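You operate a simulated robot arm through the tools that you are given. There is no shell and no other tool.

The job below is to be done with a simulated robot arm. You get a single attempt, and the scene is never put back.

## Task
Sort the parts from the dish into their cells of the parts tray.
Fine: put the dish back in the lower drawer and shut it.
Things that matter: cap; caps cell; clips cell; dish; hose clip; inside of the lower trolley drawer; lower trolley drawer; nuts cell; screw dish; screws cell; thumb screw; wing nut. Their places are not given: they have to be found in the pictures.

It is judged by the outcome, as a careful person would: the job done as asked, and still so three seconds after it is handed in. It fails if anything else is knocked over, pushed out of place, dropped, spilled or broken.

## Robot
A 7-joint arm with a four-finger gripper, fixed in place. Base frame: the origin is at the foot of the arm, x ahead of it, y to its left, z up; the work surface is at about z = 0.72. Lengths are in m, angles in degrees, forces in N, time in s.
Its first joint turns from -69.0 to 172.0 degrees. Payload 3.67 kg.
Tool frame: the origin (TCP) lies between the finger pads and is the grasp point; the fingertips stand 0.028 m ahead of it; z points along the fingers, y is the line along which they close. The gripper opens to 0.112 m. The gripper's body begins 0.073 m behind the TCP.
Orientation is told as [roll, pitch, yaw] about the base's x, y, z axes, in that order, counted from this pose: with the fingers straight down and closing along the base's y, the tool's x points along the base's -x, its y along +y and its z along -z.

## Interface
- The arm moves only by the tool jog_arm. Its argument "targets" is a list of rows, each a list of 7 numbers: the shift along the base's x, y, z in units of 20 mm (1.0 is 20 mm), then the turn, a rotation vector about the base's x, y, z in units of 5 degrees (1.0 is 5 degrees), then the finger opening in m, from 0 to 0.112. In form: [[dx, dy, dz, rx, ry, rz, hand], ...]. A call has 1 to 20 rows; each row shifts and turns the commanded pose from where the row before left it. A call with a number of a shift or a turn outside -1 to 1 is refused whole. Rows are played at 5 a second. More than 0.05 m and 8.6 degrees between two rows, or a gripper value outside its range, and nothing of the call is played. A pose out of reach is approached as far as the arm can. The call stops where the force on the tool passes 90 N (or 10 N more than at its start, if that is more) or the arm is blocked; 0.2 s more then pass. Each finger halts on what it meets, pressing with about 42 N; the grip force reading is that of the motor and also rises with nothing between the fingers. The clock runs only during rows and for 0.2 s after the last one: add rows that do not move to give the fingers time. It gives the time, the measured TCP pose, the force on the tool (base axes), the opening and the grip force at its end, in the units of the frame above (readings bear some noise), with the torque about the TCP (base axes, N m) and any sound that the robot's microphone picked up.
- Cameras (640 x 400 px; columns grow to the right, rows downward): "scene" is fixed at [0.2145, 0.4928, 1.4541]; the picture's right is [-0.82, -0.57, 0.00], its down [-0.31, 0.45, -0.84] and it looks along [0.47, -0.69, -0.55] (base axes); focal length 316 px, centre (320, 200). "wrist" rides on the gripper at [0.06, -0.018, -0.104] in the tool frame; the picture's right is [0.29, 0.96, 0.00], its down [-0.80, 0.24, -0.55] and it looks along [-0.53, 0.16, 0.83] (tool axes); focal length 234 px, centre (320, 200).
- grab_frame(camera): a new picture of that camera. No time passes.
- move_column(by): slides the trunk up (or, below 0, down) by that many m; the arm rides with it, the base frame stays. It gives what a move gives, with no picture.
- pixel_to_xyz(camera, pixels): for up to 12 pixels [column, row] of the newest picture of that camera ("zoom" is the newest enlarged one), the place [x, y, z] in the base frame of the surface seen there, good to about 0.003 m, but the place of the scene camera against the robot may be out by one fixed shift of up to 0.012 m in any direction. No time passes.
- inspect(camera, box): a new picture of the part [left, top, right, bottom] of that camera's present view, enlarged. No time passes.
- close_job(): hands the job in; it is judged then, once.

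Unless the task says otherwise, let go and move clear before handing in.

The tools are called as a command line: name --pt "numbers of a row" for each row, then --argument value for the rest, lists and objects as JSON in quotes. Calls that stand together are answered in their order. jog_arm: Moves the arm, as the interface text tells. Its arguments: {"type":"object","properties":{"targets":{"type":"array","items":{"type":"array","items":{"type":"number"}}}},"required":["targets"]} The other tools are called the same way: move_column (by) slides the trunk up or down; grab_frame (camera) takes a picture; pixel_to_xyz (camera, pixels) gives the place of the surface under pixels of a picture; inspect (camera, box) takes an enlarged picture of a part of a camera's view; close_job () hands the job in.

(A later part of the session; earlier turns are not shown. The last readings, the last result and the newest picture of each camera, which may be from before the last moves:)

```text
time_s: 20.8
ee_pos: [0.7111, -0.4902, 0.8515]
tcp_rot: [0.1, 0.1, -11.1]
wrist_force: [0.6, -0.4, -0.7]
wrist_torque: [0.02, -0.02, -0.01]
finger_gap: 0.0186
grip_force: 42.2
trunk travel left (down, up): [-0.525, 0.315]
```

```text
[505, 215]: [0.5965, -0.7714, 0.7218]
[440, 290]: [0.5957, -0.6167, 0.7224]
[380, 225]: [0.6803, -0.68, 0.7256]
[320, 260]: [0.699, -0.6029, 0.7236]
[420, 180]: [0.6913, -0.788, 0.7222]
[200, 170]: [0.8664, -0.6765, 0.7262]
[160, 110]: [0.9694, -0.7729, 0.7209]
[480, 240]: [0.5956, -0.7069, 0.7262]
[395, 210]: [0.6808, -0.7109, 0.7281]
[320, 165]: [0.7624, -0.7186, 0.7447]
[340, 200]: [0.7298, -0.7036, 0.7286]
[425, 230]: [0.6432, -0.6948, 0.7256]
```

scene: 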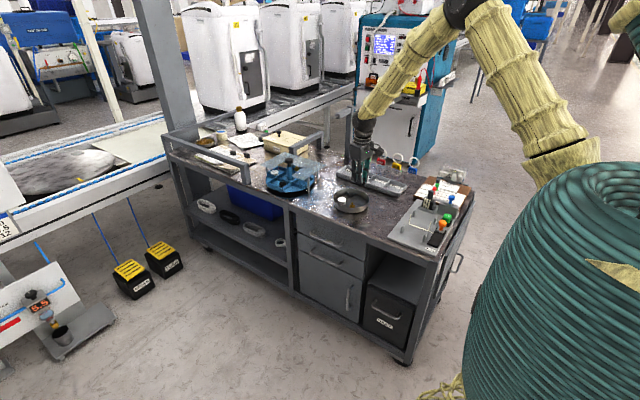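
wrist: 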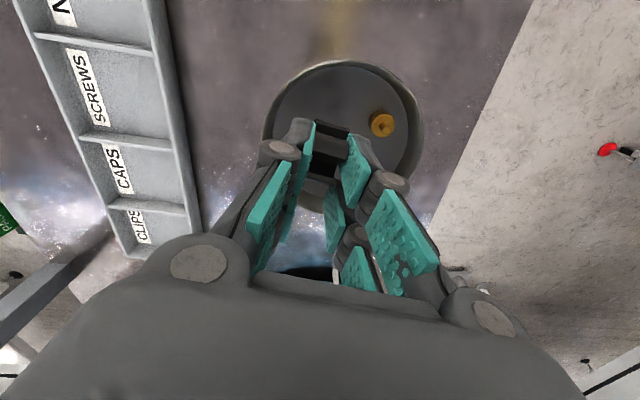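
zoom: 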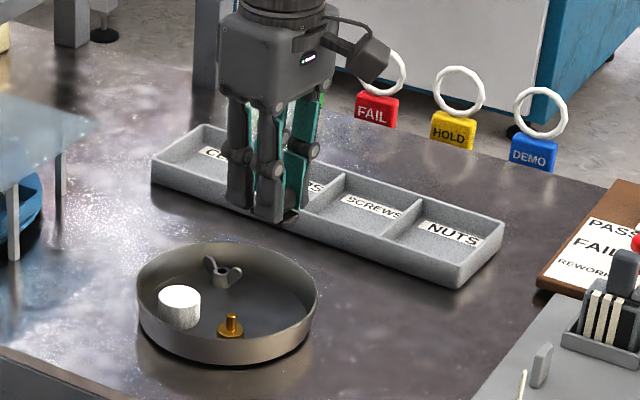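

Cell centres from the wrist camera: nuts (0.624,-0.663), screws (0.702,-0.664), caps (0.781,-0.667), clips (0.861,-0.671), with floor z≈0.726 and walls ≈0.747. The clips cell is at the edge of reach, so I'll move toward it high up and see how far the arm goes.

jog_arm --pt "0.5 -0.9 0.2 0 0 0 0.0" --pt "0.5 -0.9 0.2 0 0 0 0.0" --pt "0.5 -0.9 0.2 0 0 0 0.0" --pt "0.5 -0.9 0 0 0 0 0.0" --pt "0.5 -0.9 0 0 0 0 0.0" --pt "0.5 -0.9 0 0 0 0 0.0" --pt "0.5 -0.9 0 0 0 0 0.0" --pt "0.5 -0.9 0 0 0 0 0.0" --pt "0.5 -0.9 0 0 0 0 0.0" --pt "0 0 0 0 0 0 0.0"

```text
time_s: 23.0
ee_pos: [0.8007, -0.6526, 0.8629]
tcp_rot: [0.0, -0.1, -11.0]
wrist_force: [0.0, 0.8, 0.7]
wrist_torque: [-0.01, -0.04, 0.02]
finger_gap: 0.0185
grip_force: 41.8
trunk travel left (down, up): [-0.525, 0.315]
```

It tracks fine here at a radius of 1.03. Continuing toward the clips cell.

jog_arm --pt "0.8 -0.24 0 0 0 0 0.0" --pt "0.8 -0.24 0 0 0 0 0.0" --pt "0.8 -0.24 0 0 0 0 0.0" --pt "0.9 -0.24 0 0 0 0 0.0" --pt "0 0 0 0 0 0 0.0"

grab_frame --camera "wrist"

inspect --camera "scene" --box '[290, 120, 430, 220]'

```text
time_s: 24.2
ee_pos: [0.8668, -0.6727, 0.8641]
tcp_rot: [0.0, 0.0, -11.1]
wrist_force: [-0.1, 0.3, 0.4]
wrist_torque: [0.0, 0.01, 0.01]
finger_gap: 0.0182
grip_force: 41.8
trunk travel left (down, up): [-0.525, 0.315]
```

```text
taken
```

wrist: 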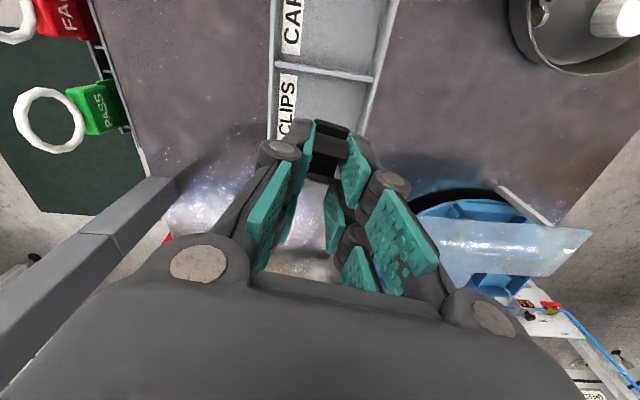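

```text
4.00 times, centred on (360, 170) of scene
```

zoom: 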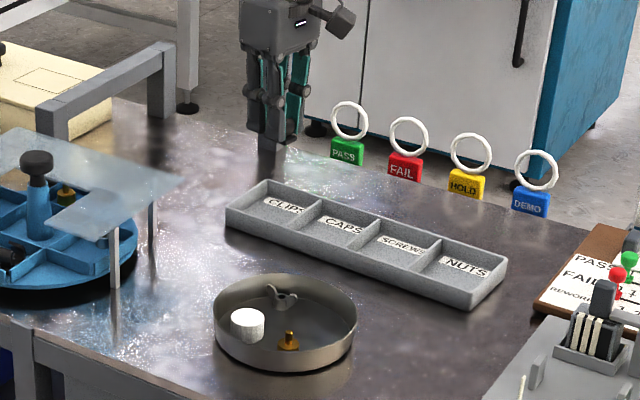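

The arm reaches here. I'll confirm the clips cell's edges from this view before lowering.

pixel_to_xyz --camera "wrist" --pixels '[[325, 70], [273, 65], [372, 78], [270, 125], [360, 125], [320, 90], [350, 110], [290, 110]]'

```text
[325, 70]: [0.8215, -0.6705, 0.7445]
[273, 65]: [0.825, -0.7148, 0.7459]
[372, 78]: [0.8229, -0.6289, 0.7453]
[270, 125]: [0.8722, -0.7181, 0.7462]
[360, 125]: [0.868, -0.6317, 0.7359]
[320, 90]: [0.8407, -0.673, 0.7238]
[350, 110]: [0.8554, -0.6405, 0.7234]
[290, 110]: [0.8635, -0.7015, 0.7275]
```

The clips cell spans x 0.823–0.90 and y −0.717 to −0.629, so the TCP is well centred. Lowering.

jog_arm --pt "0 0 -0.9 0 0 0 0.0" --pt "0 0 -0.9 0 0 0 0.0" --pt "0 0 -0.9 0 0 0 0.0" --pt "0 0 -0.9 0 0 0 0.0" --pt "0 0 -0.8 0 0 0 0.0" --pt "0 0 -0.5 0 0 0 0.0" --pt "0 0 -0.15 0 0 0 0.0" --pt "0 0 0 0 0 0 0.0"

inspect --camera "wrist" --box '[180, 60, 500, 260]'

```text
time_s: 26.0
ee_pos: [0.8665, -0.6724, 0.7623]
tcp_rot: [0.1, 0.0, -11.0]
wrist_force: [0.0, -0.1, -0.3]
wrist_torque: [-0.01, -0.02, 0.0]
finger_gap: 0.0186
grip_force: 41.8
trunk travel left (down, up): [-0.525, 0.315]
```

```text
2.00 times, centred on (340, 160) of wrist
```

zoom: 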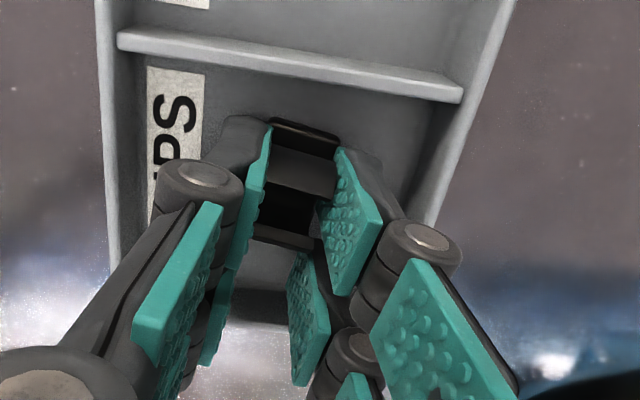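

The clip is inside the CLIPS cell, about 2–3 mm above its floor. I'll lower 2 mm, open to 0.034, and rise.

jog_arm --pt "0 0 -0.1 0 0 0 0.0" --pt "0 0 0 0 0 0 0.02" --pt "0 0 0 0 0 0 0.028" --pt "0 0 0 0 0 0 0.034" --pt "0 0 0.3 0 0 0 0.034" --pt "0 0 0.8 0 0 0 0.034" --pt "0 0 1 0 0 0 0.034" --pt "0 0 1 0 0 0 0.034" --pt "0 0 1 0 0 0 0.034" --pt "0 0 0 0 0 0 0.034"

inspect --camera "wrist" --box '[180, 20, 500, 220]'

inspect --camera "scene" --box '[290, 120, 430, 220]'

```text
time_s: 28.2
ee_pos: [0.8671, -0.6714, 0.8399]
tcp_rot: [0.1, 0.1, -11.0]
wrist_force: [0.0, 0.2, -0.1]
wrist_torque: [0.02, -0.03, 0.0]
finger_gap: 0.0342
grip_force: 0.0
trunk travel left (down, up): [-0.525, 0.315]
```

```text
2.00 times, centred on (340, 120) of wrist
```

zoom: 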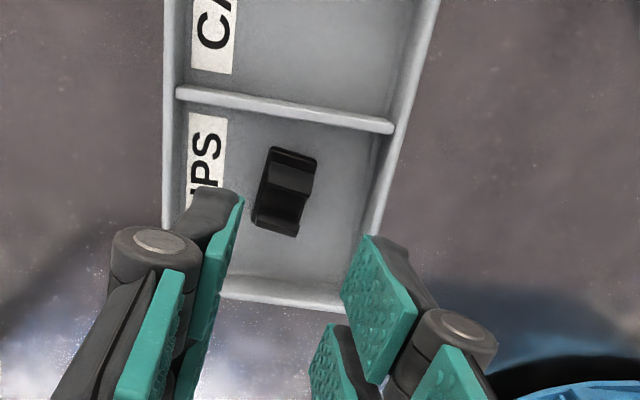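

```text
4.00 times, centred on (360, 170) of scene
```

zoom: 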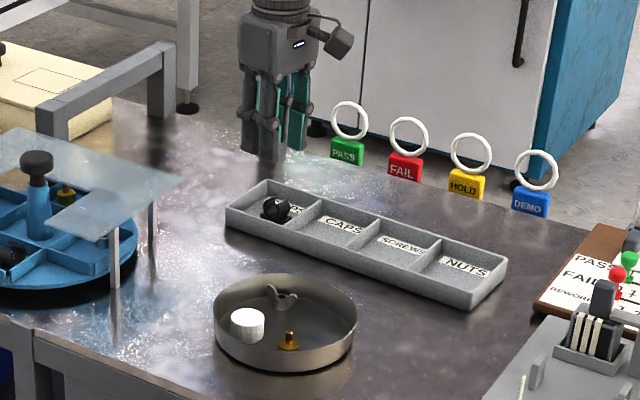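

The clip sits in the CLIPS cell. Next I'll go back over the dish with yaw ≈−68°, so the near prongs close tangentially on the thumb screw's head.

jog_arm --pt "-0.61 0.873 0.2 0 0 -0.877 0.034" --pt "-0.61 0.873 0 0 0 -0.877 0.034" --pt "-0.61 0.873 0 0 0 -0.877 0.034" --pt "-0.61 0.873 0 0 0 -0.877 0.034" --pt "-0.61 0.873 0 0 0 -0.877 0.03" --pt "-0.61 0.873 0 0 0 -0.877 0.03" --pt "-0.61 0.873 0 0 0 -0.877 0.03" --pt "-0.61 0.873 0 0 0 -0.877 0.03" --pt "-0.61 0.873 0 0 0 -0.877 0.03" --pt "-0.61 0.873 0 0 0 -0.877 0.03" --pt "-0.61 0.873 0 0 0 -0.877 0.03" --pt "-0.61 0.873 -0.2 0 0 -0.877 0.03" --pt "-0.61 0.873 -0.2 0 0 -0.877 0.03" --pt "0 0 0 0 0 0 0.03"

grab_frame --camera "wrist"

inspect --camera "wrist" --box '[180, 20, 500, 220]'

```text
time_s: 31.2
ee_pos: [0.7069, -0.4436, 0.8389]
tcp_rot: [0.0, 0.0, -68.1]
wrist_force: [-0.4, 0.2, -0.5]
wrist_torque: [0.0, 0.0, -0.01]
finger_gap: 0.0299
grip_force: 0.1
trunk travel left (down, up): [-0.525, 0.315]
```

```text
taken
```

wrist: 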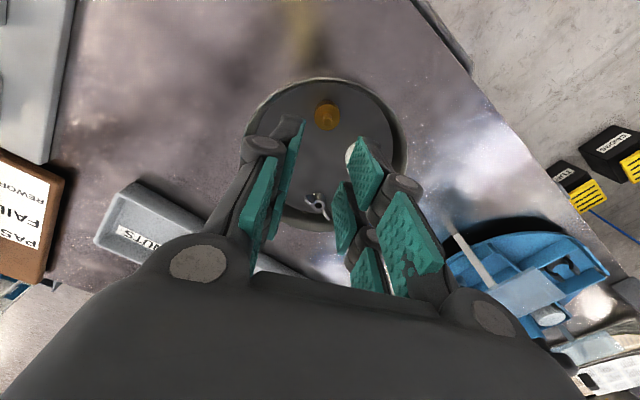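

```text
2.00 times, centred on (340, 120) of wrist
```

zoom: 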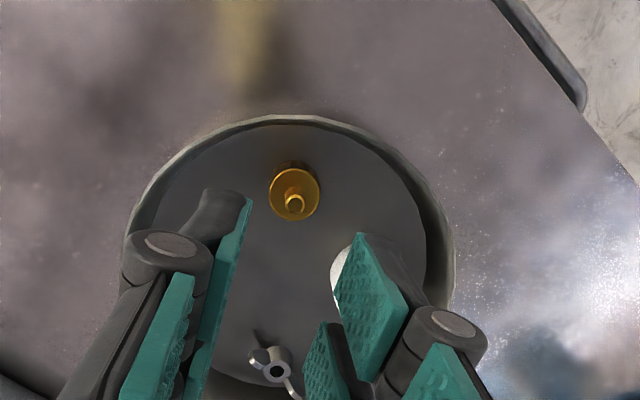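

pixel_to_xyz --camera "zoom" --pixels '[[295, 205], [270, 195], [320, 195], [294, 182], [294, 220], [128, 220], [450, 240], [280, 118], [200, 145], [380, 150], [335, 265], [278, 372]]'

```text
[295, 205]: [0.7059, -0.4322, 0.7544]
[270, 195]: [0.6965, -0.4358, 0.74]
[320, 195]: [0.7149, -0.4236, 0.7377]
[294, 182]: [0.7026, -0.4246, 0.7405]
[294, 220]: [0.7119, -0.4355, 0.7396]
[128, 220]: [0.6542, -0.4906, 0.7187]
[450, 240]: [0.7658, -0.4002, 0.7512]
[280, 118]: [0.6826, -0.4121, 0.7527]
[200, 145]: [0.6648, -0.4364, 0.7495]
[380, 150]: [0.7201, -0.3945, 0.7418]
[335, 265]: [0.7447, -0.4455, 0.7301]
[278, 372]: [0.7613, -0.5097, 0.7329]
```

Screw centre (0.706,-0.431). I'll shift +4 mm in x to centre it between the prongs and lower most of the way.

jog_arm --pt "0.22 0.01 -0.4 0 0 0 0.03" --pt "0 0 -0.9 0 0 0 0.03" --pt "0 0 -0.9 0 0 0 0.03" --pt "0 0 -0.3 0 0 0 0.03" --pt "0 0 0 0 0 0 0.03"

inspect --camera "wrist" --box '[180, 60, 500, 260]'

```text
time_s: 32.4
ee_pos: [0.7137, -0.4446, 0.7888]
tcp_rot: [0.0, 0.0, -68.1]
wrist_force: [-0.1, -0.4, 0.5]
wrist_torque: [0.02, 0.01, 0.02]
finger_gap: 0.03
grip_force: 0.0
trunk travel left (down, up): [-0.525, 0.315]
```

```text
2.00 times, centred on (340, 160) of wrist
```

zoom: 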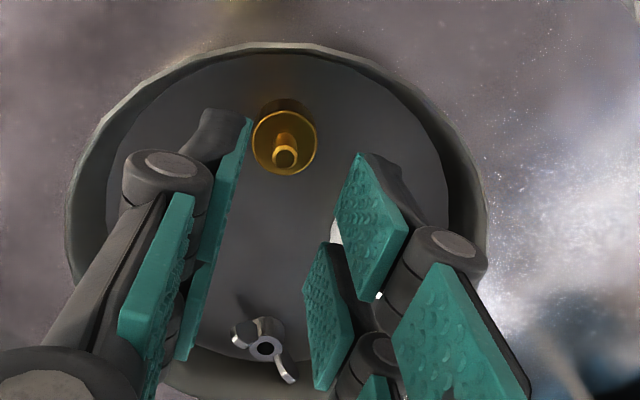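

pixel_to_xyz --camera "zoom" --pixels '[[285, 155], [254, 145], [317, 145], [283, 125], [285, 172], [248, 122], [357, 158], [340, 205], [335, 240], [238, 160]]'

```text
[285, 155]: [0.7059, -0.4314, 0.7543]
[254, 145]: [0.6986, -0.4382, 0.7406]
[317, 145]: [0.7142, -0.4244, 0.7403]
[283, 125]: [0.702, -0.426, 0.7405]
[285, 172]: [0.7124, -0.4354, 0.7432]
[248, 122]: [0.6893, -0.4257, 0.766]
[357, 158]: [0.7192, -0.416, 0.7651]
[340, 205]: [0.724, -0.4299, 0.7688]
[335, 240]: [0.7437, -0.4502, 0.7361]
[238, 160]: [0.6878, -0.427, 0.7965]
```

The screw is 2 mm off the prongs' mid-line, so I'll correct that and descend to z≈0.759.

jog_arm --pt "-0.095 -0.035 -0.5 0 0 0 0.03" --pt "0 0 -0.6 0 0 0 0.03" --pt "0 0 -0.4 0 0 0 0.03" --pt "0 0 0 0 0 0 0.03"

inspect --camera "wrist" --box '[180, 60, 500, 260]'

```text
time_s: 33.4
ee_pos: [0.7105, -0.444, 0.7593]
tcp_rot: [-0.1, 0.0, -68.1]
wrist_force: [0.6, 0.4, 0.0]
wrist_torque: [0.04, -0.01, 0.02]
finger_gap: 0.0297
grip_force: 0.0
trunk travel left (down, up): [-0.525, 0.315]
```

```text
2.00 times, centred on (340, 160) of wrist
```

zoom: 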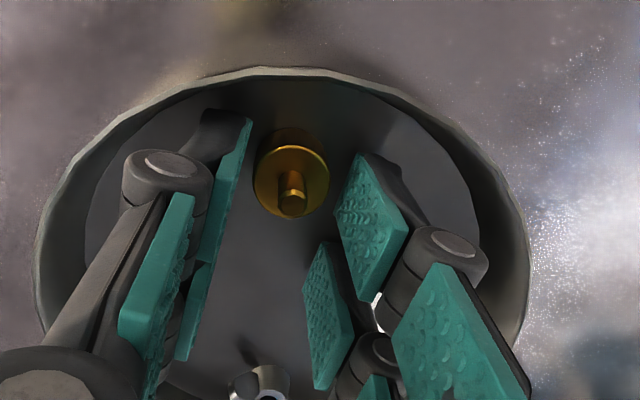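

Clear of contact, with the head (290,175) between the near prongs. Closing.

jog_arm --pt "0 0 0 0 0 0 0.02" --pt "0 0 0 0 0 0 0.01" --pt "0 0 0 0 0 0 0.0" --pt "0 0 0 0 0 0 0.0"

inspect --camera "wrist" --box '[180, 60, 500, 260]'

```text
time_s: 34.4
ee_pos: [0.7114, -0.4441, 0.7586]
tcp_rot: [0.0, 0.0, -67.9]
wrist_force: [0.5, -0.5, -0.1]
wrist_torque: [-0.03, -0.03, 0.0]
finger_gap: 0.0196
grip_force: 42.1
trunk travel left (down, up): [-0.525, 0.315]
```

```text
2.00 times, centred on (340, 160) of wrist
```

zoom: 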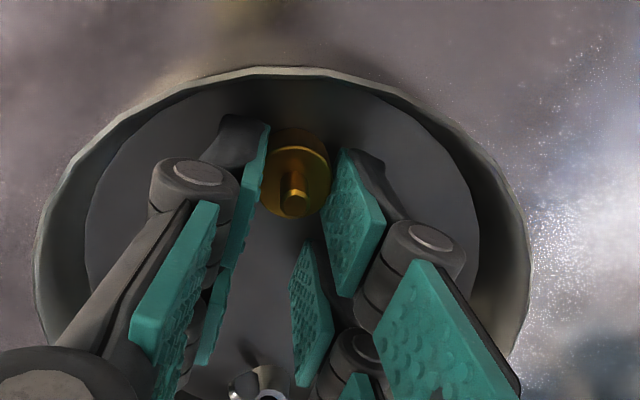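

The gap is 0.0196, matching the head's diameter. Lifting slowly.

jog_arm --pt "0 0 0.2 0 0 0 0.0" --pt "0 0 0.3 0 0 0 0.0" --pt "0 0 0.5 0 0 0 0.0" --pt "0 0 1 0 0 0 0.0" --pt "0 0 1 0 0 0 0.0" --pt "0 0 1 0 0 0 0.0" --pt "0 0 0.5 0 0 0 0.0" --pt "0 0 0 0 0 0 0.0"

inspect --camera "wrist" --box '[180, 60, 500, 260]'

```text
time_s: 36.2
ee_pos: [0.7095, -0.4457, 0.8486]
tcp_rot: [0.0, 0.0, -68.0]
wrist_force: [0.2, -0.9, -1.0]
wrist_torque: [0.0, 0.0, 0.0]
finger_gap: 0.0202
grip_force: 42.3
trunk travel left (down, up): [-0.525, 0.315]
```

```text
2.00 times, centred on (340, 160) of wrist
```

zoom: 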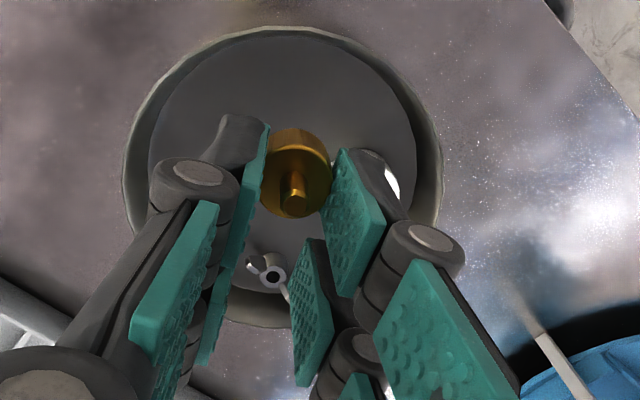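

The screw is held. I'll carry it to the SCREWS cell while turning yaw back to 0.

jog_arm --pt "0 -0.783 0 0 0 0.971 0" --pt "0 -0.783 0 0 0 0.971 0" --pt "0 -0.783 0 0 0 0.971 0" --pt "0 -0.783 0 0 0 0.971 0" --pt "0 -0.783 0 0 0 0.971 0" --pt "0 -0.783 0 0 0 0.971 0" --pt "0 -0.783 0 0 0 0.971 0" --pt "0 -0.783 0 0 0 0.971 0" --pt "0 -0.783 0 0 0 0.971 0" --pt "0 -0.783 0 0 0 0.971 0" --pt "0 -0.783 0 0 0 0.971 0" --pt "0 -0.783 0 0 0 0.971 0" --pt "0 -0.783 0 0 0 0.971 0" --pt "-0.1 -0.783 0 0 0 0.971 0" --pt "0 0 0 0 0 0 0"

grab_frame --camera "wrist"

pixel_to_xyz --camera "wrist" --pixels '[[320, 60], [280, 60], [360, 60], [320, 80], [300, 100], [340, 100], [250, 100], [380, 100]]'

```text
time_s: 39.4
ee_pos: [0.7094, -0.665, 0.8494]
tcp_rot: [0.0, 0.0, 0.0]
wrist_force: [0.1, 1.0, -0.3]
wrist_torque: [-0.02, -0.04, 0.01]
finger_gap: 0.0198
grip_force: 41.8
trunk travel left (down, up): [-0.525, 0.315]
```

```text
taken
```

wrist: 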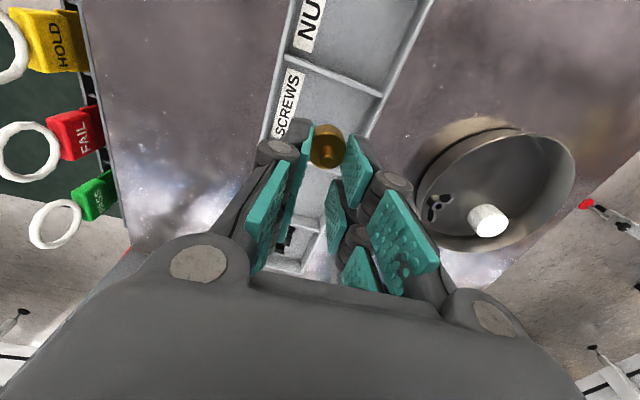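

```text
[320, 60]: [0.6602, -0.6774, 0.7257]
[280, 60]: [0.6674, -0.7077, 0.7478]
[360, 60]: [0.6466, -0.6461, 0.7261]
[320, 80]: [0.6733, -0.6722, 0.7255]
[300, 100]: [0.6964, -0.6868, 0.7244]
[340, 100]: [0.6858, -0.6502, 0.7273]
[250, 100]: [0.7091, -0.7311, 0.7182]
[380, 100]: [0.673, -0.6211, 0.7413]
```

The hand is above the SCREWS cell. I'll shift −4 mm in x and lower to z≈0.761.

jog_arm --pt "-0.2 0 -0.9 0 0 0 0" --pt "0 0 -0.9 0 0 0 0" --pt "0 0 -0.9 0 0 0 0" --pt "0 0 -0.9 0 0 0 0" --pt "0 0 -0.5 0 0 0 0" --pt "0 0 -0.3 0 0 0 0" --pt "0 0 0 0 0 0 0"

inspect --camera "wrist" --box '[180, 60, 500, 260]'

```text
time_s: 41.0
ee_pos: [0.7054, -0.6651, 0.7612]
tcp_rot: [0.1, 0.0, -0.1]
wrist_force: [0.7, 0.2, -0.8]
wrist_torque: [0.03, -0.01, -0.02]
finger_gap: 0.0201
grip_force: 42.3
trunk travel left (down, up): [-0.525, 0.315]
```

```text
2.00 times, centred on (340, 160) of wrist
```

zoom: 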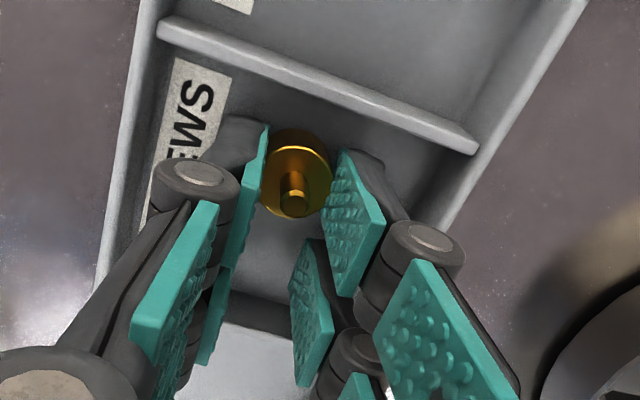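

The screw is inside the SCREWS cell just above the floor. I'll lower 2 mm, release, and rise.

jog_arm --pt "0 0 -0.1 0 0 0 0.0" --pt "0 0 0 0 0 0 0.022" --pt "0 0 0 0 0 0 0.03" --pt "0 0 0 0 0 0 0.034" --pt "0 0 0.3 0 0 0 0.034" --pt "0 0 0.8 0 0 0 0.034" --pt "0 0 1 0 0 0 0.034" --pt "0 0 1 0 0 0 0.034" --pt "0 0 1 0 0 0 0.034" --pt "0 0 0 0 0 0 0.034"

grab_frame --camera "wrist"

pixel_to_xyz --camera "wrist" --pixels '[[488, 221], [437, 208], [500, 130], [420, 190], [570, 165], [450, 250]]'

```text
time_s: 43.2
ee_pos: [0.7055, -0.6654, 0.8407]
tcp_rot: [0.2, 0.1, -0.1]
wrist_force: [-1.0, 0.1, -0.3]
wrist_torque: [0.02, -0.01, -0.01]
finger_gap: 0.0341
grip_force: 0.0
trunk travel left (down, up): [-0.525, 0.315]
```

```text
taken
```

wrist: 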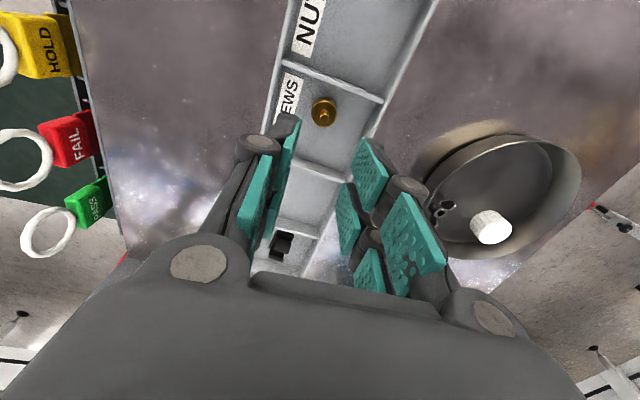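

```text
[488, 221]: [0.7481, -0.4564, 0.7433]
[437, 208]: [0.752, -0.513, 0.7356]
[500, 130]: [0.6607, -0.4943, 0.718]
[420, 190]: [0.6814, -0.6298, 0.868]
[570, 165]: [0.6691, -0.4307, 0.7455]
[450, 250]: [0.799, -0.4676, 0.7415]
```

The thumb screw stands in the SCREWS cell at (323,112). Now back over the dish for the cap, yaw +15°, opening 0.042.

jog_arm --pt "0.134 0.932 0 0 0 0 0.034" --pt "0.134 0.932 0 0 0 0 0.034" --pt "0.134 0.932 0 0 0 0 0.034" --pt "0.134 0.932 0 0 0 0 0.034" --pt "0.134 0.932 0 0 0 0 0.034" --pt "0.134 0.932 0 0 0 0 0.034" --pt "0.134 0.932 0 0 0 0 0.034" --pt "0.134 0.932 0 0 0 0 0.034" --pt "0.134 0.932 0 0 0 1 0.042" --pt "0.134 0.932 0 0 0 1 0.042" --pt "0.134 0.932 0 0 0 1 0.042" --pt "0 0 0 0 0 0 0.042"

inspect --camera "wrist" --box '[180, 20, 500, 220]'

```text
time_s: 45.8
ee_pos: [0.7352, -0.4589, 0.8406]
tcp_rot: [0.0, -0.1, 14.9]
wrist_force: [1.0, -0.2, -0.3]
wrist_torque: [0.0, 0.02, 0.02]
finger_gap: 0.0422
grip_force: 0.0
trunk travel left (down, up): [-0.525, 0.315]
```

```text
2.00 times, centred on (340, 120) of wrist
```

zoom: 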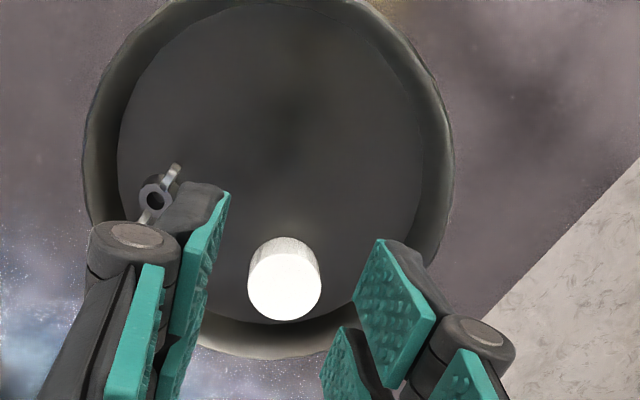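

pixel_to_xyz --camera "zoom" --pixels '[[285, 285], [248, 280], [322, 280], [285, 250], [285, 315], [85, 150], [452, 150], [270, 355], [410, 50], [155, 200], [175, 165], [140, 225]]'

```text
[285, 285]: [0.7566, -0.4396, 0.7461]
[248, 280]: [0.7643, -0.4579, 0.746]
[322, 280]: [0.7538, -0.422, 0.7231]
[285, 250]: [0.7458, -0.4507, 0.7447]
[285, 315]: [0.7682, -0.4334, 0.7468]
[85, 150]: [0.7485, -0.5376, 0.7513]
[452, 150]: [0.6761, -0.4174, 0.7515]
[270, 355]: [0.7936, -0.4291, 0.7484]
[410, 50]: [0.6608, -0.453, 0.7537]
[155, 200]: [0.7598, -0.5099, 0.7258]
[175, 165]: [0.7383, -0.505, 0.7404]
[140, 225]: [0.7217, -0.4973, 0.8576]
```

Cap centre ≈(0.758,-0.4415), with free space around. I'll align the far prongs and descend part way to check.

jog_arm --pt "0.255 0.635 0 0 0 0 0.042" --pt "0 0 -0.9 0 0 0 0.042" --pt "0 0 -0.9 0 0 0 0.042" --pt "0 0 -0.6 0 0 0 0.042" --pt "0 0 0 0 0 0 0.042"

inspect --camera "wrist" --box '[180, 60, 500, 260]'

pixel_to_xyz --camera "zoom" --pixels '[[280, 210], [240, 208], [315, 205], [278, 245], [355, 158], [340, 205], [305, 245], [222, 130], [325, 232], [215, 220], [180, 300], [300, 320]]'

```text
time_s: 47.0
ee_pos: [0.7388, -0.4488, 0.7922]
tcp_rot: [0.0, 0.0, 14.8]
wrist_force: [-0.4, 0.3, 0.0]
wrist_torque: [0.0, 0.0, -0.01]
finger_gap: 0.0416
grip_force: 0.1
trunk travel left (down, up): [-0.525, 0.315]
```

```text
2.00 times, centred on (340, 160) of wrist
```

zoom: 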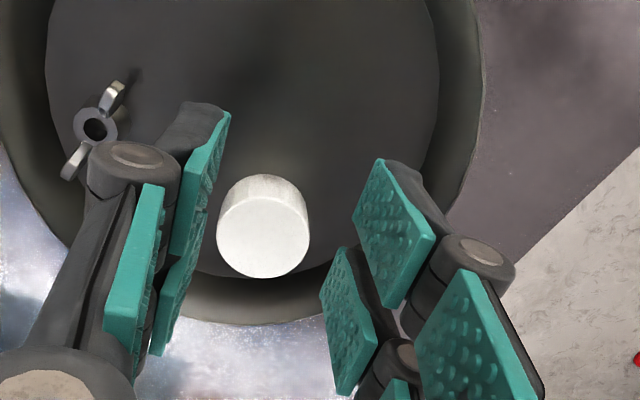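

```text
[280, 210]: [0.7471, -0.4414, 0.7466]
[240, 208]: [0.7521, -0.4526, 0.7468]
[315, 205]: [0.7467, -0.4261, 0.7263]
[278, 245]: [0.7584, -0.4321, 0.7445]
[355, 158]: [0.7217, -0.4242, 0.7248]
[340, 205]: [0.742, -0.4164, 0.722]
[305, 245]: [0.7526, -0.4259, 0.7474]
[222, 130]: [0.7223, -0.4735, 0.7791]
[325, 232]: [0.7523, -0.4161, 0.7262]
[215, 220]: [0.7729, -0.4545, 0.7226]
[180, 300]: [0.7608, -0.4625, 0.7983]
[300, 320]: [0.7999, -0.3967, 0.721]
```

pixel_to_xyz --camera "zoom" --pixels '[[263, 238], [220, 235], [306, 235], [263, 203], [263, 272], [382, 165], [356, 212], [348, 252], [324, 288], [227, 118], [190, 255], [168, 340]]'

```text
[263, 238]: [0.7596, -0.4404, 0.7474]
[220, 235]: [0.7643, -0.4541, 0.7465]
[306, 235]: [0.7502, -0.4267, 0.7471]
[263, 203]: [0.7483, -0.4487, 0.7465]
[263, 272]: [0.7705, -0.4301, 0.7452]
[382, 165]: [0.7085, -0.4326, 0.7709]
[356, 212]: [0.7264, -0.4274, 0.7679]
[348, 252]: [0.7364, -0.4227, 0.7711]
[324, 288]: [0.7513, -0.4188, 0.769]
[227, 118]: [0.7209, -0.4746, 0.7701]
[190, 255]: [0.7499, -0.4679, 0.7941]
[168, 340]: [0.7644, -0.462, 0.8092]
```

The cap centre is ~8 mm beyond the far prongs' centre line but well centred across. I'll shift 6 mm outward, narrow to 0.038, and descend.

jog_arm --pt "0.29 0.078 0 0 0 0 0.038" --pt "0 0 -0.7 0 0 0 0.038" --pt "0 0 -0.6 0 0 0 0.038" --pt "0 0 -0.3 0 0 0 0.038" --pt "0 0 0 0 0 0 0.038"

inspect --camera "wrist" --box '[180, 60, 500, 260]'

```text
time_s: 48.2
ee_pos: [0.7441, -0.4456, 0.7602]
tcp_rot: [0.0, 0.0, 14.9]
wrist_force: [0.4, 0.7, -0.1]
wrist_torque: [0.04, 0.0, -0.03]
finger_gap: 0.0382
grip_force: 0.0
trunk travel left (down, up): [-0.525, 0.315]
```

```text
2.00 times, centred on (340, 160) of wrist
```

zoom: 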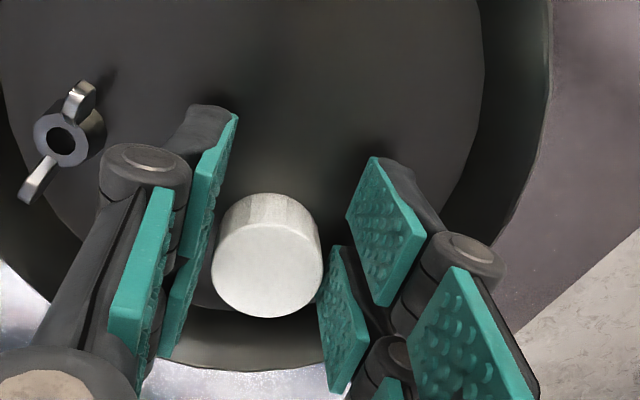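

No contact, and the cap is between the far prongs. Closing.

jog_arm --pt "0 0 0 0 0 0 0.03" --pt "0 0 0 0 0 0 0.02" --pt "0 0 0 0 0 0 0.01" --pt "0 0 0 0 0 0 0.0" --pt "0 0 0 0 0 0 0.0"

inspect --camera "wrist" --box '[180, 60, 500, 260]'

```text
time_s: 49.4
ee_pos: [0.7451, -0.446, 0.7603]
tcp_rot: [-0.1, 0.0, 14.9]
wrist_force: [-0.3, -0.1, 0.3]
wrist_torque: [-0.02, 0.0, -0.02]
finger_gap: 0.0296
grip_force: 41.7
trunk travel left (down, up): [-0.525, 0.315]
```

```text
2.00 times, centred on (340, 160) of wrist
```

zoom: 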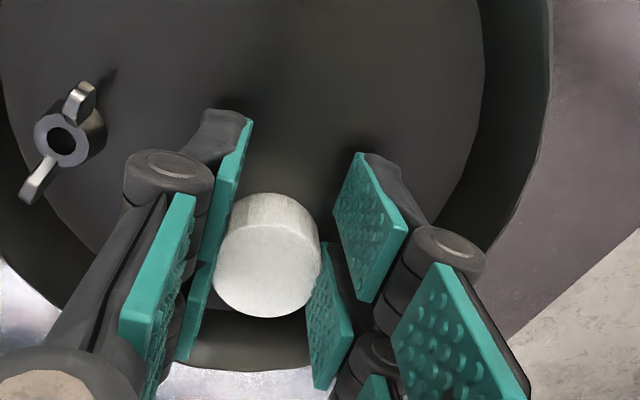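

The gap is 0.0296, so the cap is gripped. Lifting.

jog_arm --pt "0 0 0.2 0 0 0 0.0" --pt "0 0 0.3 0 0 0 0.0" --pt "0 0 0.5 0 0 0 0.0" --pt "0 0 1 0 0 0 0.0" --pt "0 0 1 0 0 0 0.0" --pt "0 0 1 0 0 0 0.0" --pt "0 0 0.5 0 0 0 0.0" --pt "0 0 0 0 0 0 0.0"

inspect --camera "wrist" --box '[180, 60, 500, 260]'

```text
time_s: 51.2
ee_pos: [0.7462, -0.4465, 0.8507]
tcp_rot: [-0.1, 0.0, 14.9]
wrist_force: [0.0, 0.7, 0.5]
wrist_torque: [-0.01, 0.0, -0.01]
finger_gap: 0.0296
grip_force: 42.2
trunk travel left (down, up): [-0.525, 0.315]
```

```text
2.00 times, centred on (340, 160) of wrist
```

zoom: 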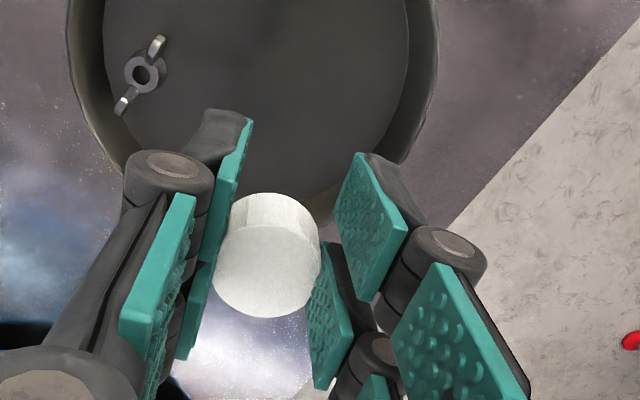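

Held. I'll carry it to the CAPS cell with yaw back to 0.

jog_arm --pt "0.124 -0.919 0 0 0 -1 0" --pt "0.124 -0.919 0 0 0 -1 0" --pt "0.124 -0.919 0 0 0 -1 0" --pt "0.124 -0.919 0 0 0 0 0" --pt "0.124 -0.919 0 0 0 0 0" --pt "0.124 -0.919 0 0 0 0 0" --pt "0.124 -0.919 0 0 0 0 0" --pt "0.124 -0.919 0 0 0 0 0" --pt "0.124 -0.919 0 0 0 0 0" --pt "0.124 -0.919 0 0 0 0 0" --pt "0.124 -0.919 0 0 0 0 0" --pt "0.124 -0.919 0 0 0 0 0" --pt "0 0 0 0 0 0 0"

grab_frame --camera "wrist"

pixel_to_xyz --camera "wrist" --pixels '[[330, 75], [320, 90], [330, 110], [270, 80], [375, 110], [310, 130]]'

```text
time_s: 54.0
ee_pos: [0.774, -0.6656, 0.8502]
tcp_rot: [0.0, -0.1, -0.1]
wrist_force: [-0.2, -0.2, -0.5]
wrist_torque: [0.02, -0.01, -0.04]
finger_gap: 0.0295
grip_force: 41.7
trunk travel left (down, up): [-0.525, 0.315]
```

```text
taken
```

wrist: 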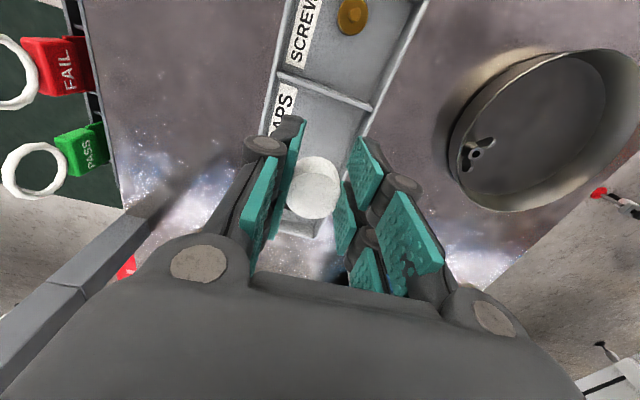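

```text
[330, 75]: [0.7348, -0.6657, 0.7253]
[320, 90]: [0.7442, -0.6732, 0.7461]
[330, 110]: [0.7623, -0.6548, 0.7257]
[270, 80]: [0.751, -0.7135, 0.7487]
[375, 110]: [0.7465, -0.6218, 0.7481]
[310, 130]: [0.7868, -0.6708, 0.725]
```

Aligned with the CAPS cell (divider at x≈0.743). I'll shift +4 mm in x and lower.

jog_arm --pt "0.2 0 -0.9 0 0 0 0" --pt "0 0 -0.9 0 0 0 0" --pt "0 0 -0.9 0 0 0 0" --pt "0 0 -0.9 0 0 0 0" --pt "0 0 -0.5 0 0 0 0" --pt "0 0 -0.3 0 0 0 0" --pt "0 0 0 0 0 0 0"

inspect --camera "wrist" --box '[180, 60, 500, 260]'

```text
time_s: 55.6
ee_pos: [0.7796, -0.6669, 0.7613]
tcp_rot: [0.0, 0.0, -0.1]
wrist_force: [0.4, -0.3, 0.2]
wrist_torque: [0.02, -0.01, 0.02]
finger_gap: 0.0294
grip_force: 42.3
trunk travel left (down, up): [-0.525, 0.315]
```

```text
2.00 times, centred on (340, 160) of wrist
```

zoom: 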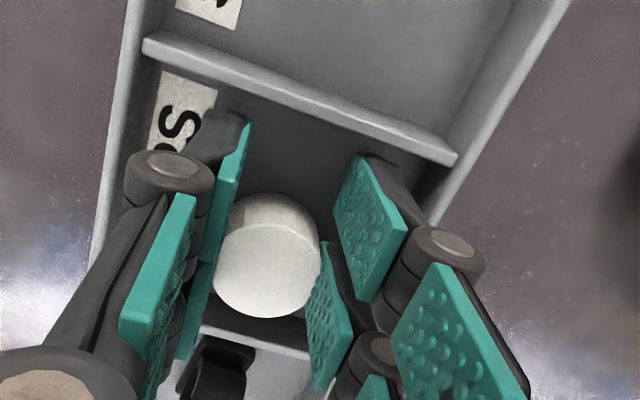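

The cap is inside the CAPS cell just above the floor. Releasing and rising.

jog_arm --pt "0 0 -0.05 0 0 0 0.0" --pt "0 0 0 0 0 0 0.03" --pt "0 0 0 0 0 0 0.036" --pt "0 0 0 0 0 0 0.042" --pt "0 0 0.3 0 0 0 0.042" --pt "0 0 0.8 0 0 0 0.042" --pt "0 0 1 0 0 0 0.042" --pt "0 0 1 0 0 0 0.042" --pt "0 0 1 0 0 0 0.042" --pt "0 0 0 0 0 0 0.042"

grab_frame --camera "wrist"

```text
time_s: 57.8
ee_pos: [0.7778, -0.6667, 0.8426]
tcp_rot: [0.2, 0.1, -0.1]
wrist_force: [0.7, -0.3, -0.2]
wrist_torque: [0.06, 0.01, 0.01]
finger_gap: 0.0419
grip_force: 0.0
trunk travel left (down, up): [-0.525, 0.315]
```

```text
taken
```

wrist: 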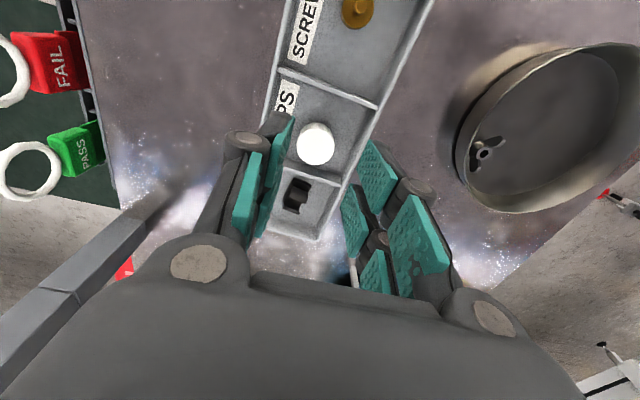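

The cap is in its cell at (315,145). Only the wing nut remains, and I plan to grip its inner wing, which has clearance from the wall. Moving over for a fresh measurement.

jog_arm --pt "-0.277 0.926 0 0 0 0 0.042" --pt "-0.277 0.926 0 0 0 0 0.042" --pt "-0.277 0.926 0 0 0 0 0.042" --pt "-0.277 0.926 0 0 0 0 0.042" --pt "-0.277 0.926 0 0 0 0 0.03" --pt "-0.277 0.926 0 0 0 0 0.02" --pt "-0.277 0.926 0 0 0 0 0.02" --pt "-0.277 0.926 0 0 0 -0.7 0.02" --pt "-0.277 0.926 0 0 0 -0.7 0.02" --pt "0 0 0 0 0 0 0.02"

inspect --camera "wrist" --box '[180, 20, 500, 220]'

```text
time_s: 60.0
ee_pos: [0.7297, -0.4997, 0.8415]
tcp_rot: [0.0, 0.1, -7.1]
wrist_force: [-0.4, 0.2, 0.1]
wrist_torque: [0.02, 0.01, -0.03]
finger_gap: 0.0201
grip_force: 0.0
trunk travel left (down, up): [-0.525, 0.315]
```

```text
2.00 times, centred on (340, 120) of wrist
```

zoom: 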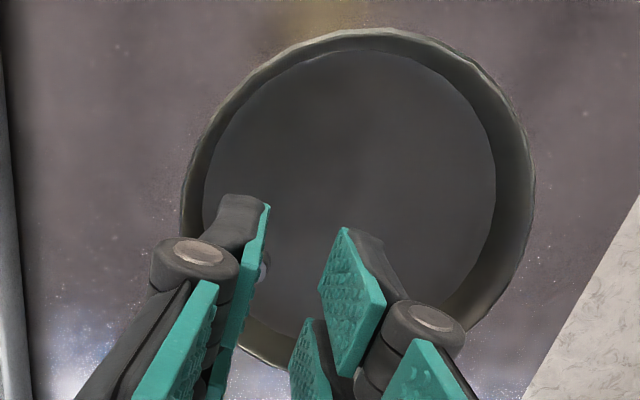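

The nut is hidden behind the left prongs near (262,270). I'll open the fingers to see it.

jog_arm --pt "0 0 0 0 0 0 0.06" --pt "0 0 0 0 0 0 0.09" --pt "0 0 0 0 0 0 0.1"

inspect --camera "wrist" --box '[180, 40, 500, 240]'

```text
time_s: 60.8
ee_pos: [0.7291, -0.4995, 0.8421]
tcp_rot: [0.0, 0.0, -7.1]
wrist_force: [0.0, -0.1, 0.0]
wrist_torque: [0.02, 0.01, 0.0]
finger_gap: 0.0999
grip_force: 0.1
trunk travel left (down, up): [-0.525, 0.315]
```

```text
2.00 times, centred on (340, 140) of wrist
```

zoom: 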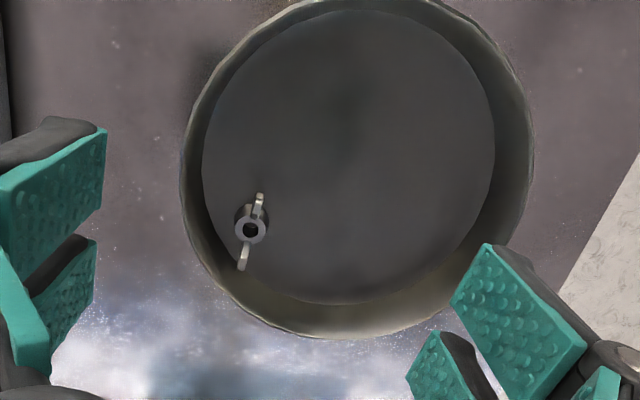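

inspect --camera "wrist" --box '[265, 115, 345, 185]'

```text
5.71 times, centred on (305, 150) of wrist
```

zoom: 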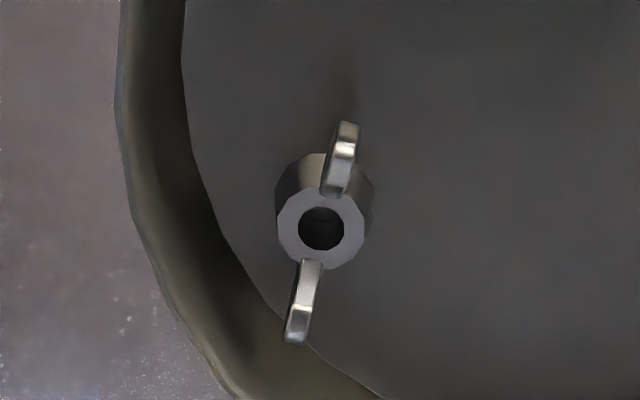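

pixel_to_xyz --camera "zoom" --pixels '[[347, 127], [345, 150], [335, 185], [307, 275], [300, 310], [295, 335], [280, 225], [362, 225], [321, 228], [320, 265], [320, 200], [185, 230]]'

inspect --camera "wrist" --box '[180, 40, 500, 240]'

pixel_to_xyz --camera "zoom" --pixels '[[185, 170], [531, 160], [300, 335], [222, 70], [495, 60], [230, 240], [205, 180], [490, 170], [330, 302], [260, 70], [100, 130], [40, 150]]'

```text
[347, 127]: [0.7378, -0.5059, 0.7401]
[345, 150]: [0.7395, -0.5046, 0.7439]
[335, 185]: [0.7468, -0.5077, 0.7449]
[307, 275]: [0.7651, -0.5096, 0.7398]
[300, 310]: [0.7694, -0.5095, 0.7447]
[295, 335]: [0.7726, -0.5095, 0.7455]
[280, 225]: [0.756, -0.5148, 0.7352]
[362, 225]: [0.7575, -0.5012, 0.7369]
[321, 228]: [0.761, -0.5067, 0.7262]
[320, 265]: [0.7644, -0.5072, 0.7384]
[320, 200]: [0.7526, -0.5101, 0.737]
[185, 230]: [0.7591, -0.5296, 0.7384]
```

```text
2.00 times, centred on (340, 140) of wrist
```

zoom: 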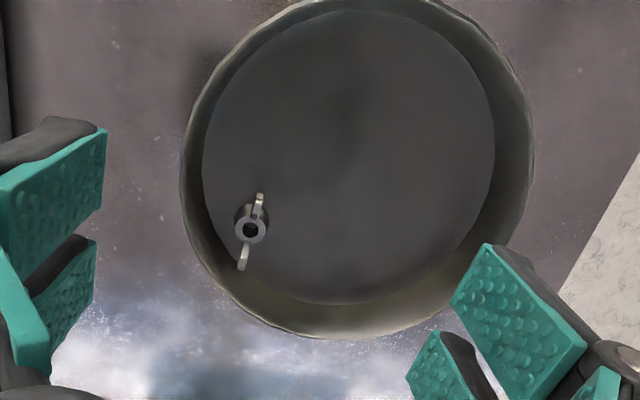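

```text
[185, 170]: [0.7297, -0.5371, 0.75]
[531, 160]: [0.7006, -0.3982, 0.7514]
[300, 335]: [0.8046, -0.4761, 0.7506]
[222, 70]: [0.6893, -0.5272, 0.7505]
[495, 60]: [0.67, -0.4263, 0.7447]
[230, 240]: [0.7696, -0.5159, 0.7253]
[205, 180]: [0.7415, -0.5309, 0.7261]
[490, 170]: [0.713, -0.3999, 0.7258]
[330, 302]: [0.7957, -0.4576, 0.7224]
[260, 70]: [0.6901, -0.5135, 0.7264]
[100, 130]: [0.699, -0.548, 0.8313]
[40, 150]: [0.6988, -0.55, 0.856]
```

The wing nut's body is at (0.757,-0.508), with its inner wing at x 0.738–0.750, y≈-0.506, top z 0.745. I'll line up the far prongs on that wing at yaw −15°, narrow to 0.016, and check the pads' position before going in.

jog_arm --pt "-0.105 -0.145 0 0 0 -0.8 0.07" --pt "0 0 0 0 0 -0.8 0.04" --pt "0 0 -0.8 0 0 0 0.016" --pt "0 0 -0.8 0 0 0 0.016" --pt "0 0 -0.8 0 0 0 0.016" --pt "0 0 0 0 0 0 0.016"

inspect --camera "wrist" --box '[240, 110, 400, 230]'

```text
time_s: 62.2
ee_pos: [0.7279, -0.5031, 0.7942]
tcp_rot: [0.0, 0.0, -15.0]
wrist_force: [-0.2, -0.2, -0.2]
wrist_torque: [0.01, 0.02, 0.0]
finger_gap: 0.016
grip_force: 0.1
trunk travel left (down, up): [-0.525, 0.315]
```

```text
3.33 times, centred on (320, 170) of wrist
```

zoom: 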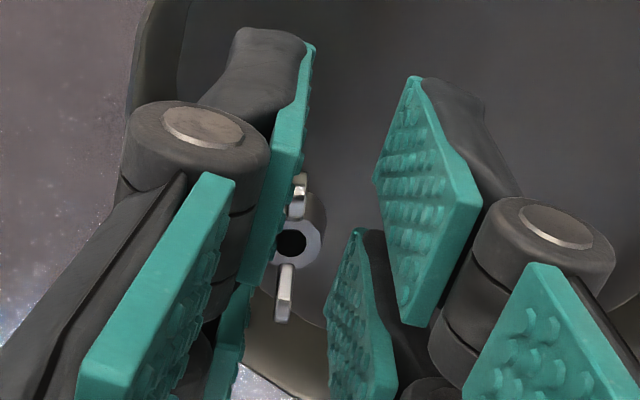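

pixel_to_xyz --camera "zoom" --pixels '[[310, 48], [415, 82], [377, 178], [358, 235], [330, 305], [302, 180], [297, 212], [291, 243], [287, 275], [282, 318], [240, 300], [318, 230]]'

```text
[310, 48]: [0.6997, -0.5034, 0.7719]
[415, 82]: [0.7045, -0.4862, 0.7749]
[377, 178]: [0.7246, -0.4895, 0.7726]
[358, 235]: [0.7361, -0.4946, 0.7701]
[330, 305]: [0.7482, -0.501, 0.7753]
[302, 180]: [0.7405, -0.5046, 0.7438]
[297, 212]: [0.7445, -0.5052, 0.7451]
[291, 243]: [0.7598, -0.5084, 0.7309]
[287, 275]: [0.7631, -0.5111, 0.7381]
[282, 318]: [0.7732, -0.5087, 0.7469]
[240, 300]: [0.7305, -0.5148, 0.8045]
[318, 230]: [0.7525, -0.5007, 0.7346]
```

The far pads span the inner wing along the finger width and are centred across it. Descending to z≈0.759.

jog_arm --pt "0.04 0 -0.6 0 0 0 0.016" --pt "0 0 -0.6 0 0 0 0.016" --pt "0 0 -0.35 0 0 0 0.016" --pt "0 0 -0.2 0 0 0 0.016" --pt "0 0 0 0 0 0 0.016"

inspect --camera "wrist" --box '[240, 110, 400, 230]'

```text
time_s: 63.4
ee_pos: [0.7291, -0.5032, 0.7615]
tcp_rot: [0.0, -0.2, -15.1]
wrist_force: [1.2, 1.0, 9.8]
wrist_torque: [0.08, -0.26, 0.03]
finger_gap: 0.0165
grip_force: 0.3
trunk travel left (down, up): [-0.525, 0.315]
```

```text
3.33 times, centred on (320, 170) of wrist
```

zoom: 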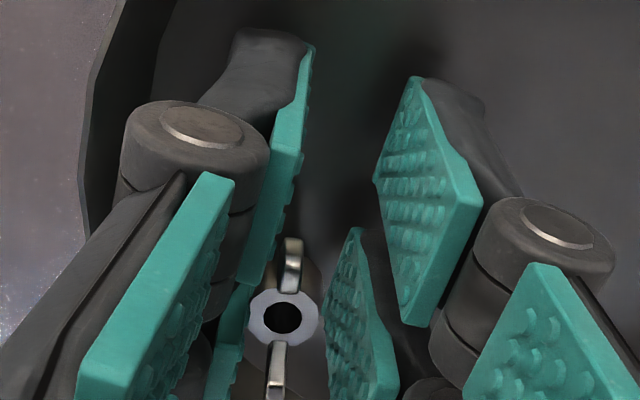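

There's 9.8 N up, with torque pointing at the far prong's outer edge on the nut's body. I'll raise 6 mm, shift 4 mm inward along the wing, and descend again.

jog_arm --pt "0 0 0.35 0 0 0 0.016" --pt "-0.19 0.05 0 0 0 0 0.016" --pt "0 0 0 0 0 0 0.016" --pt "0 0 -0.25 0 0 0 0.016" --pt "0 0 -0.1 0 0 0 0.016" --pt "0 0 0 0 0 0 0.016"

inspect --camera "wrist" --box '[240, 110, 400, 230]'

```text
time_s: 64.8
ee_pos: [0.7247, -0.5026, 0.7612]
tcp_rot: [-0.1, 0.0, -15.1]
wrist_force: [0.5, 0.1, -0.5]
wrist_torque: [-0.01, 0.02, 0.01]
finger_gap: 0.0159
grip_force: 0.0
trunk travel left (down, up): [-0.525, 0.315]
```

```text
3.33 times, centred on (320, 170) of wrist
```

zoom: 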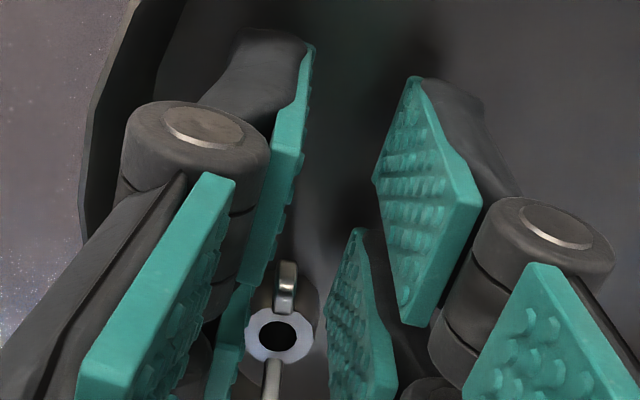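

Free now. I'll lower 1.5 mm more and close on the wing.

jog_arm --pt "0 0 -0.08 0 0 0 0.016" --pt "0 0 0 0 0 0 0.01" --pt "0 0 0 0 0 0 0.004" --pt "0 0 0 0 0 0 0.0" --pt "0 0 0 0 0 0 0.0"

inspect --camera "wrist" --box '[240, 110, 400, 230]'

```text
time_s: 66.0
ee_pos: [0.7246, -0.5037, 0.759]
tcp_rot: [-0.1, 0.0, -15.1]
wrist_force: [0.1, 0.5, 0.6]
wrist_torque: [0.03, 0.02, 0.03]
finger_gap: 0.0061
grip_force: 40.8
trunk travel left (down, up): [-0.525, 0.315]
```

```text
3.33 times, centred on (320, 170) of wrist
```

zoom: 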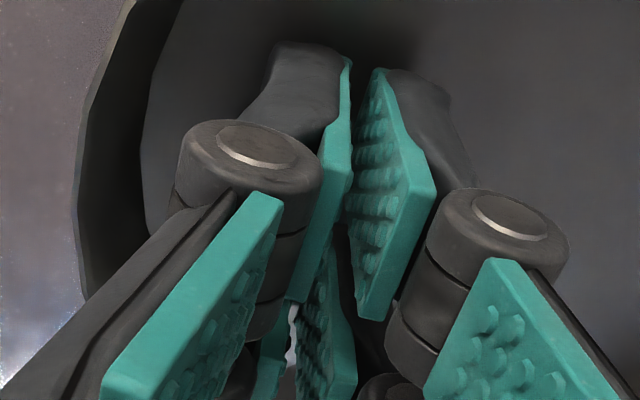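

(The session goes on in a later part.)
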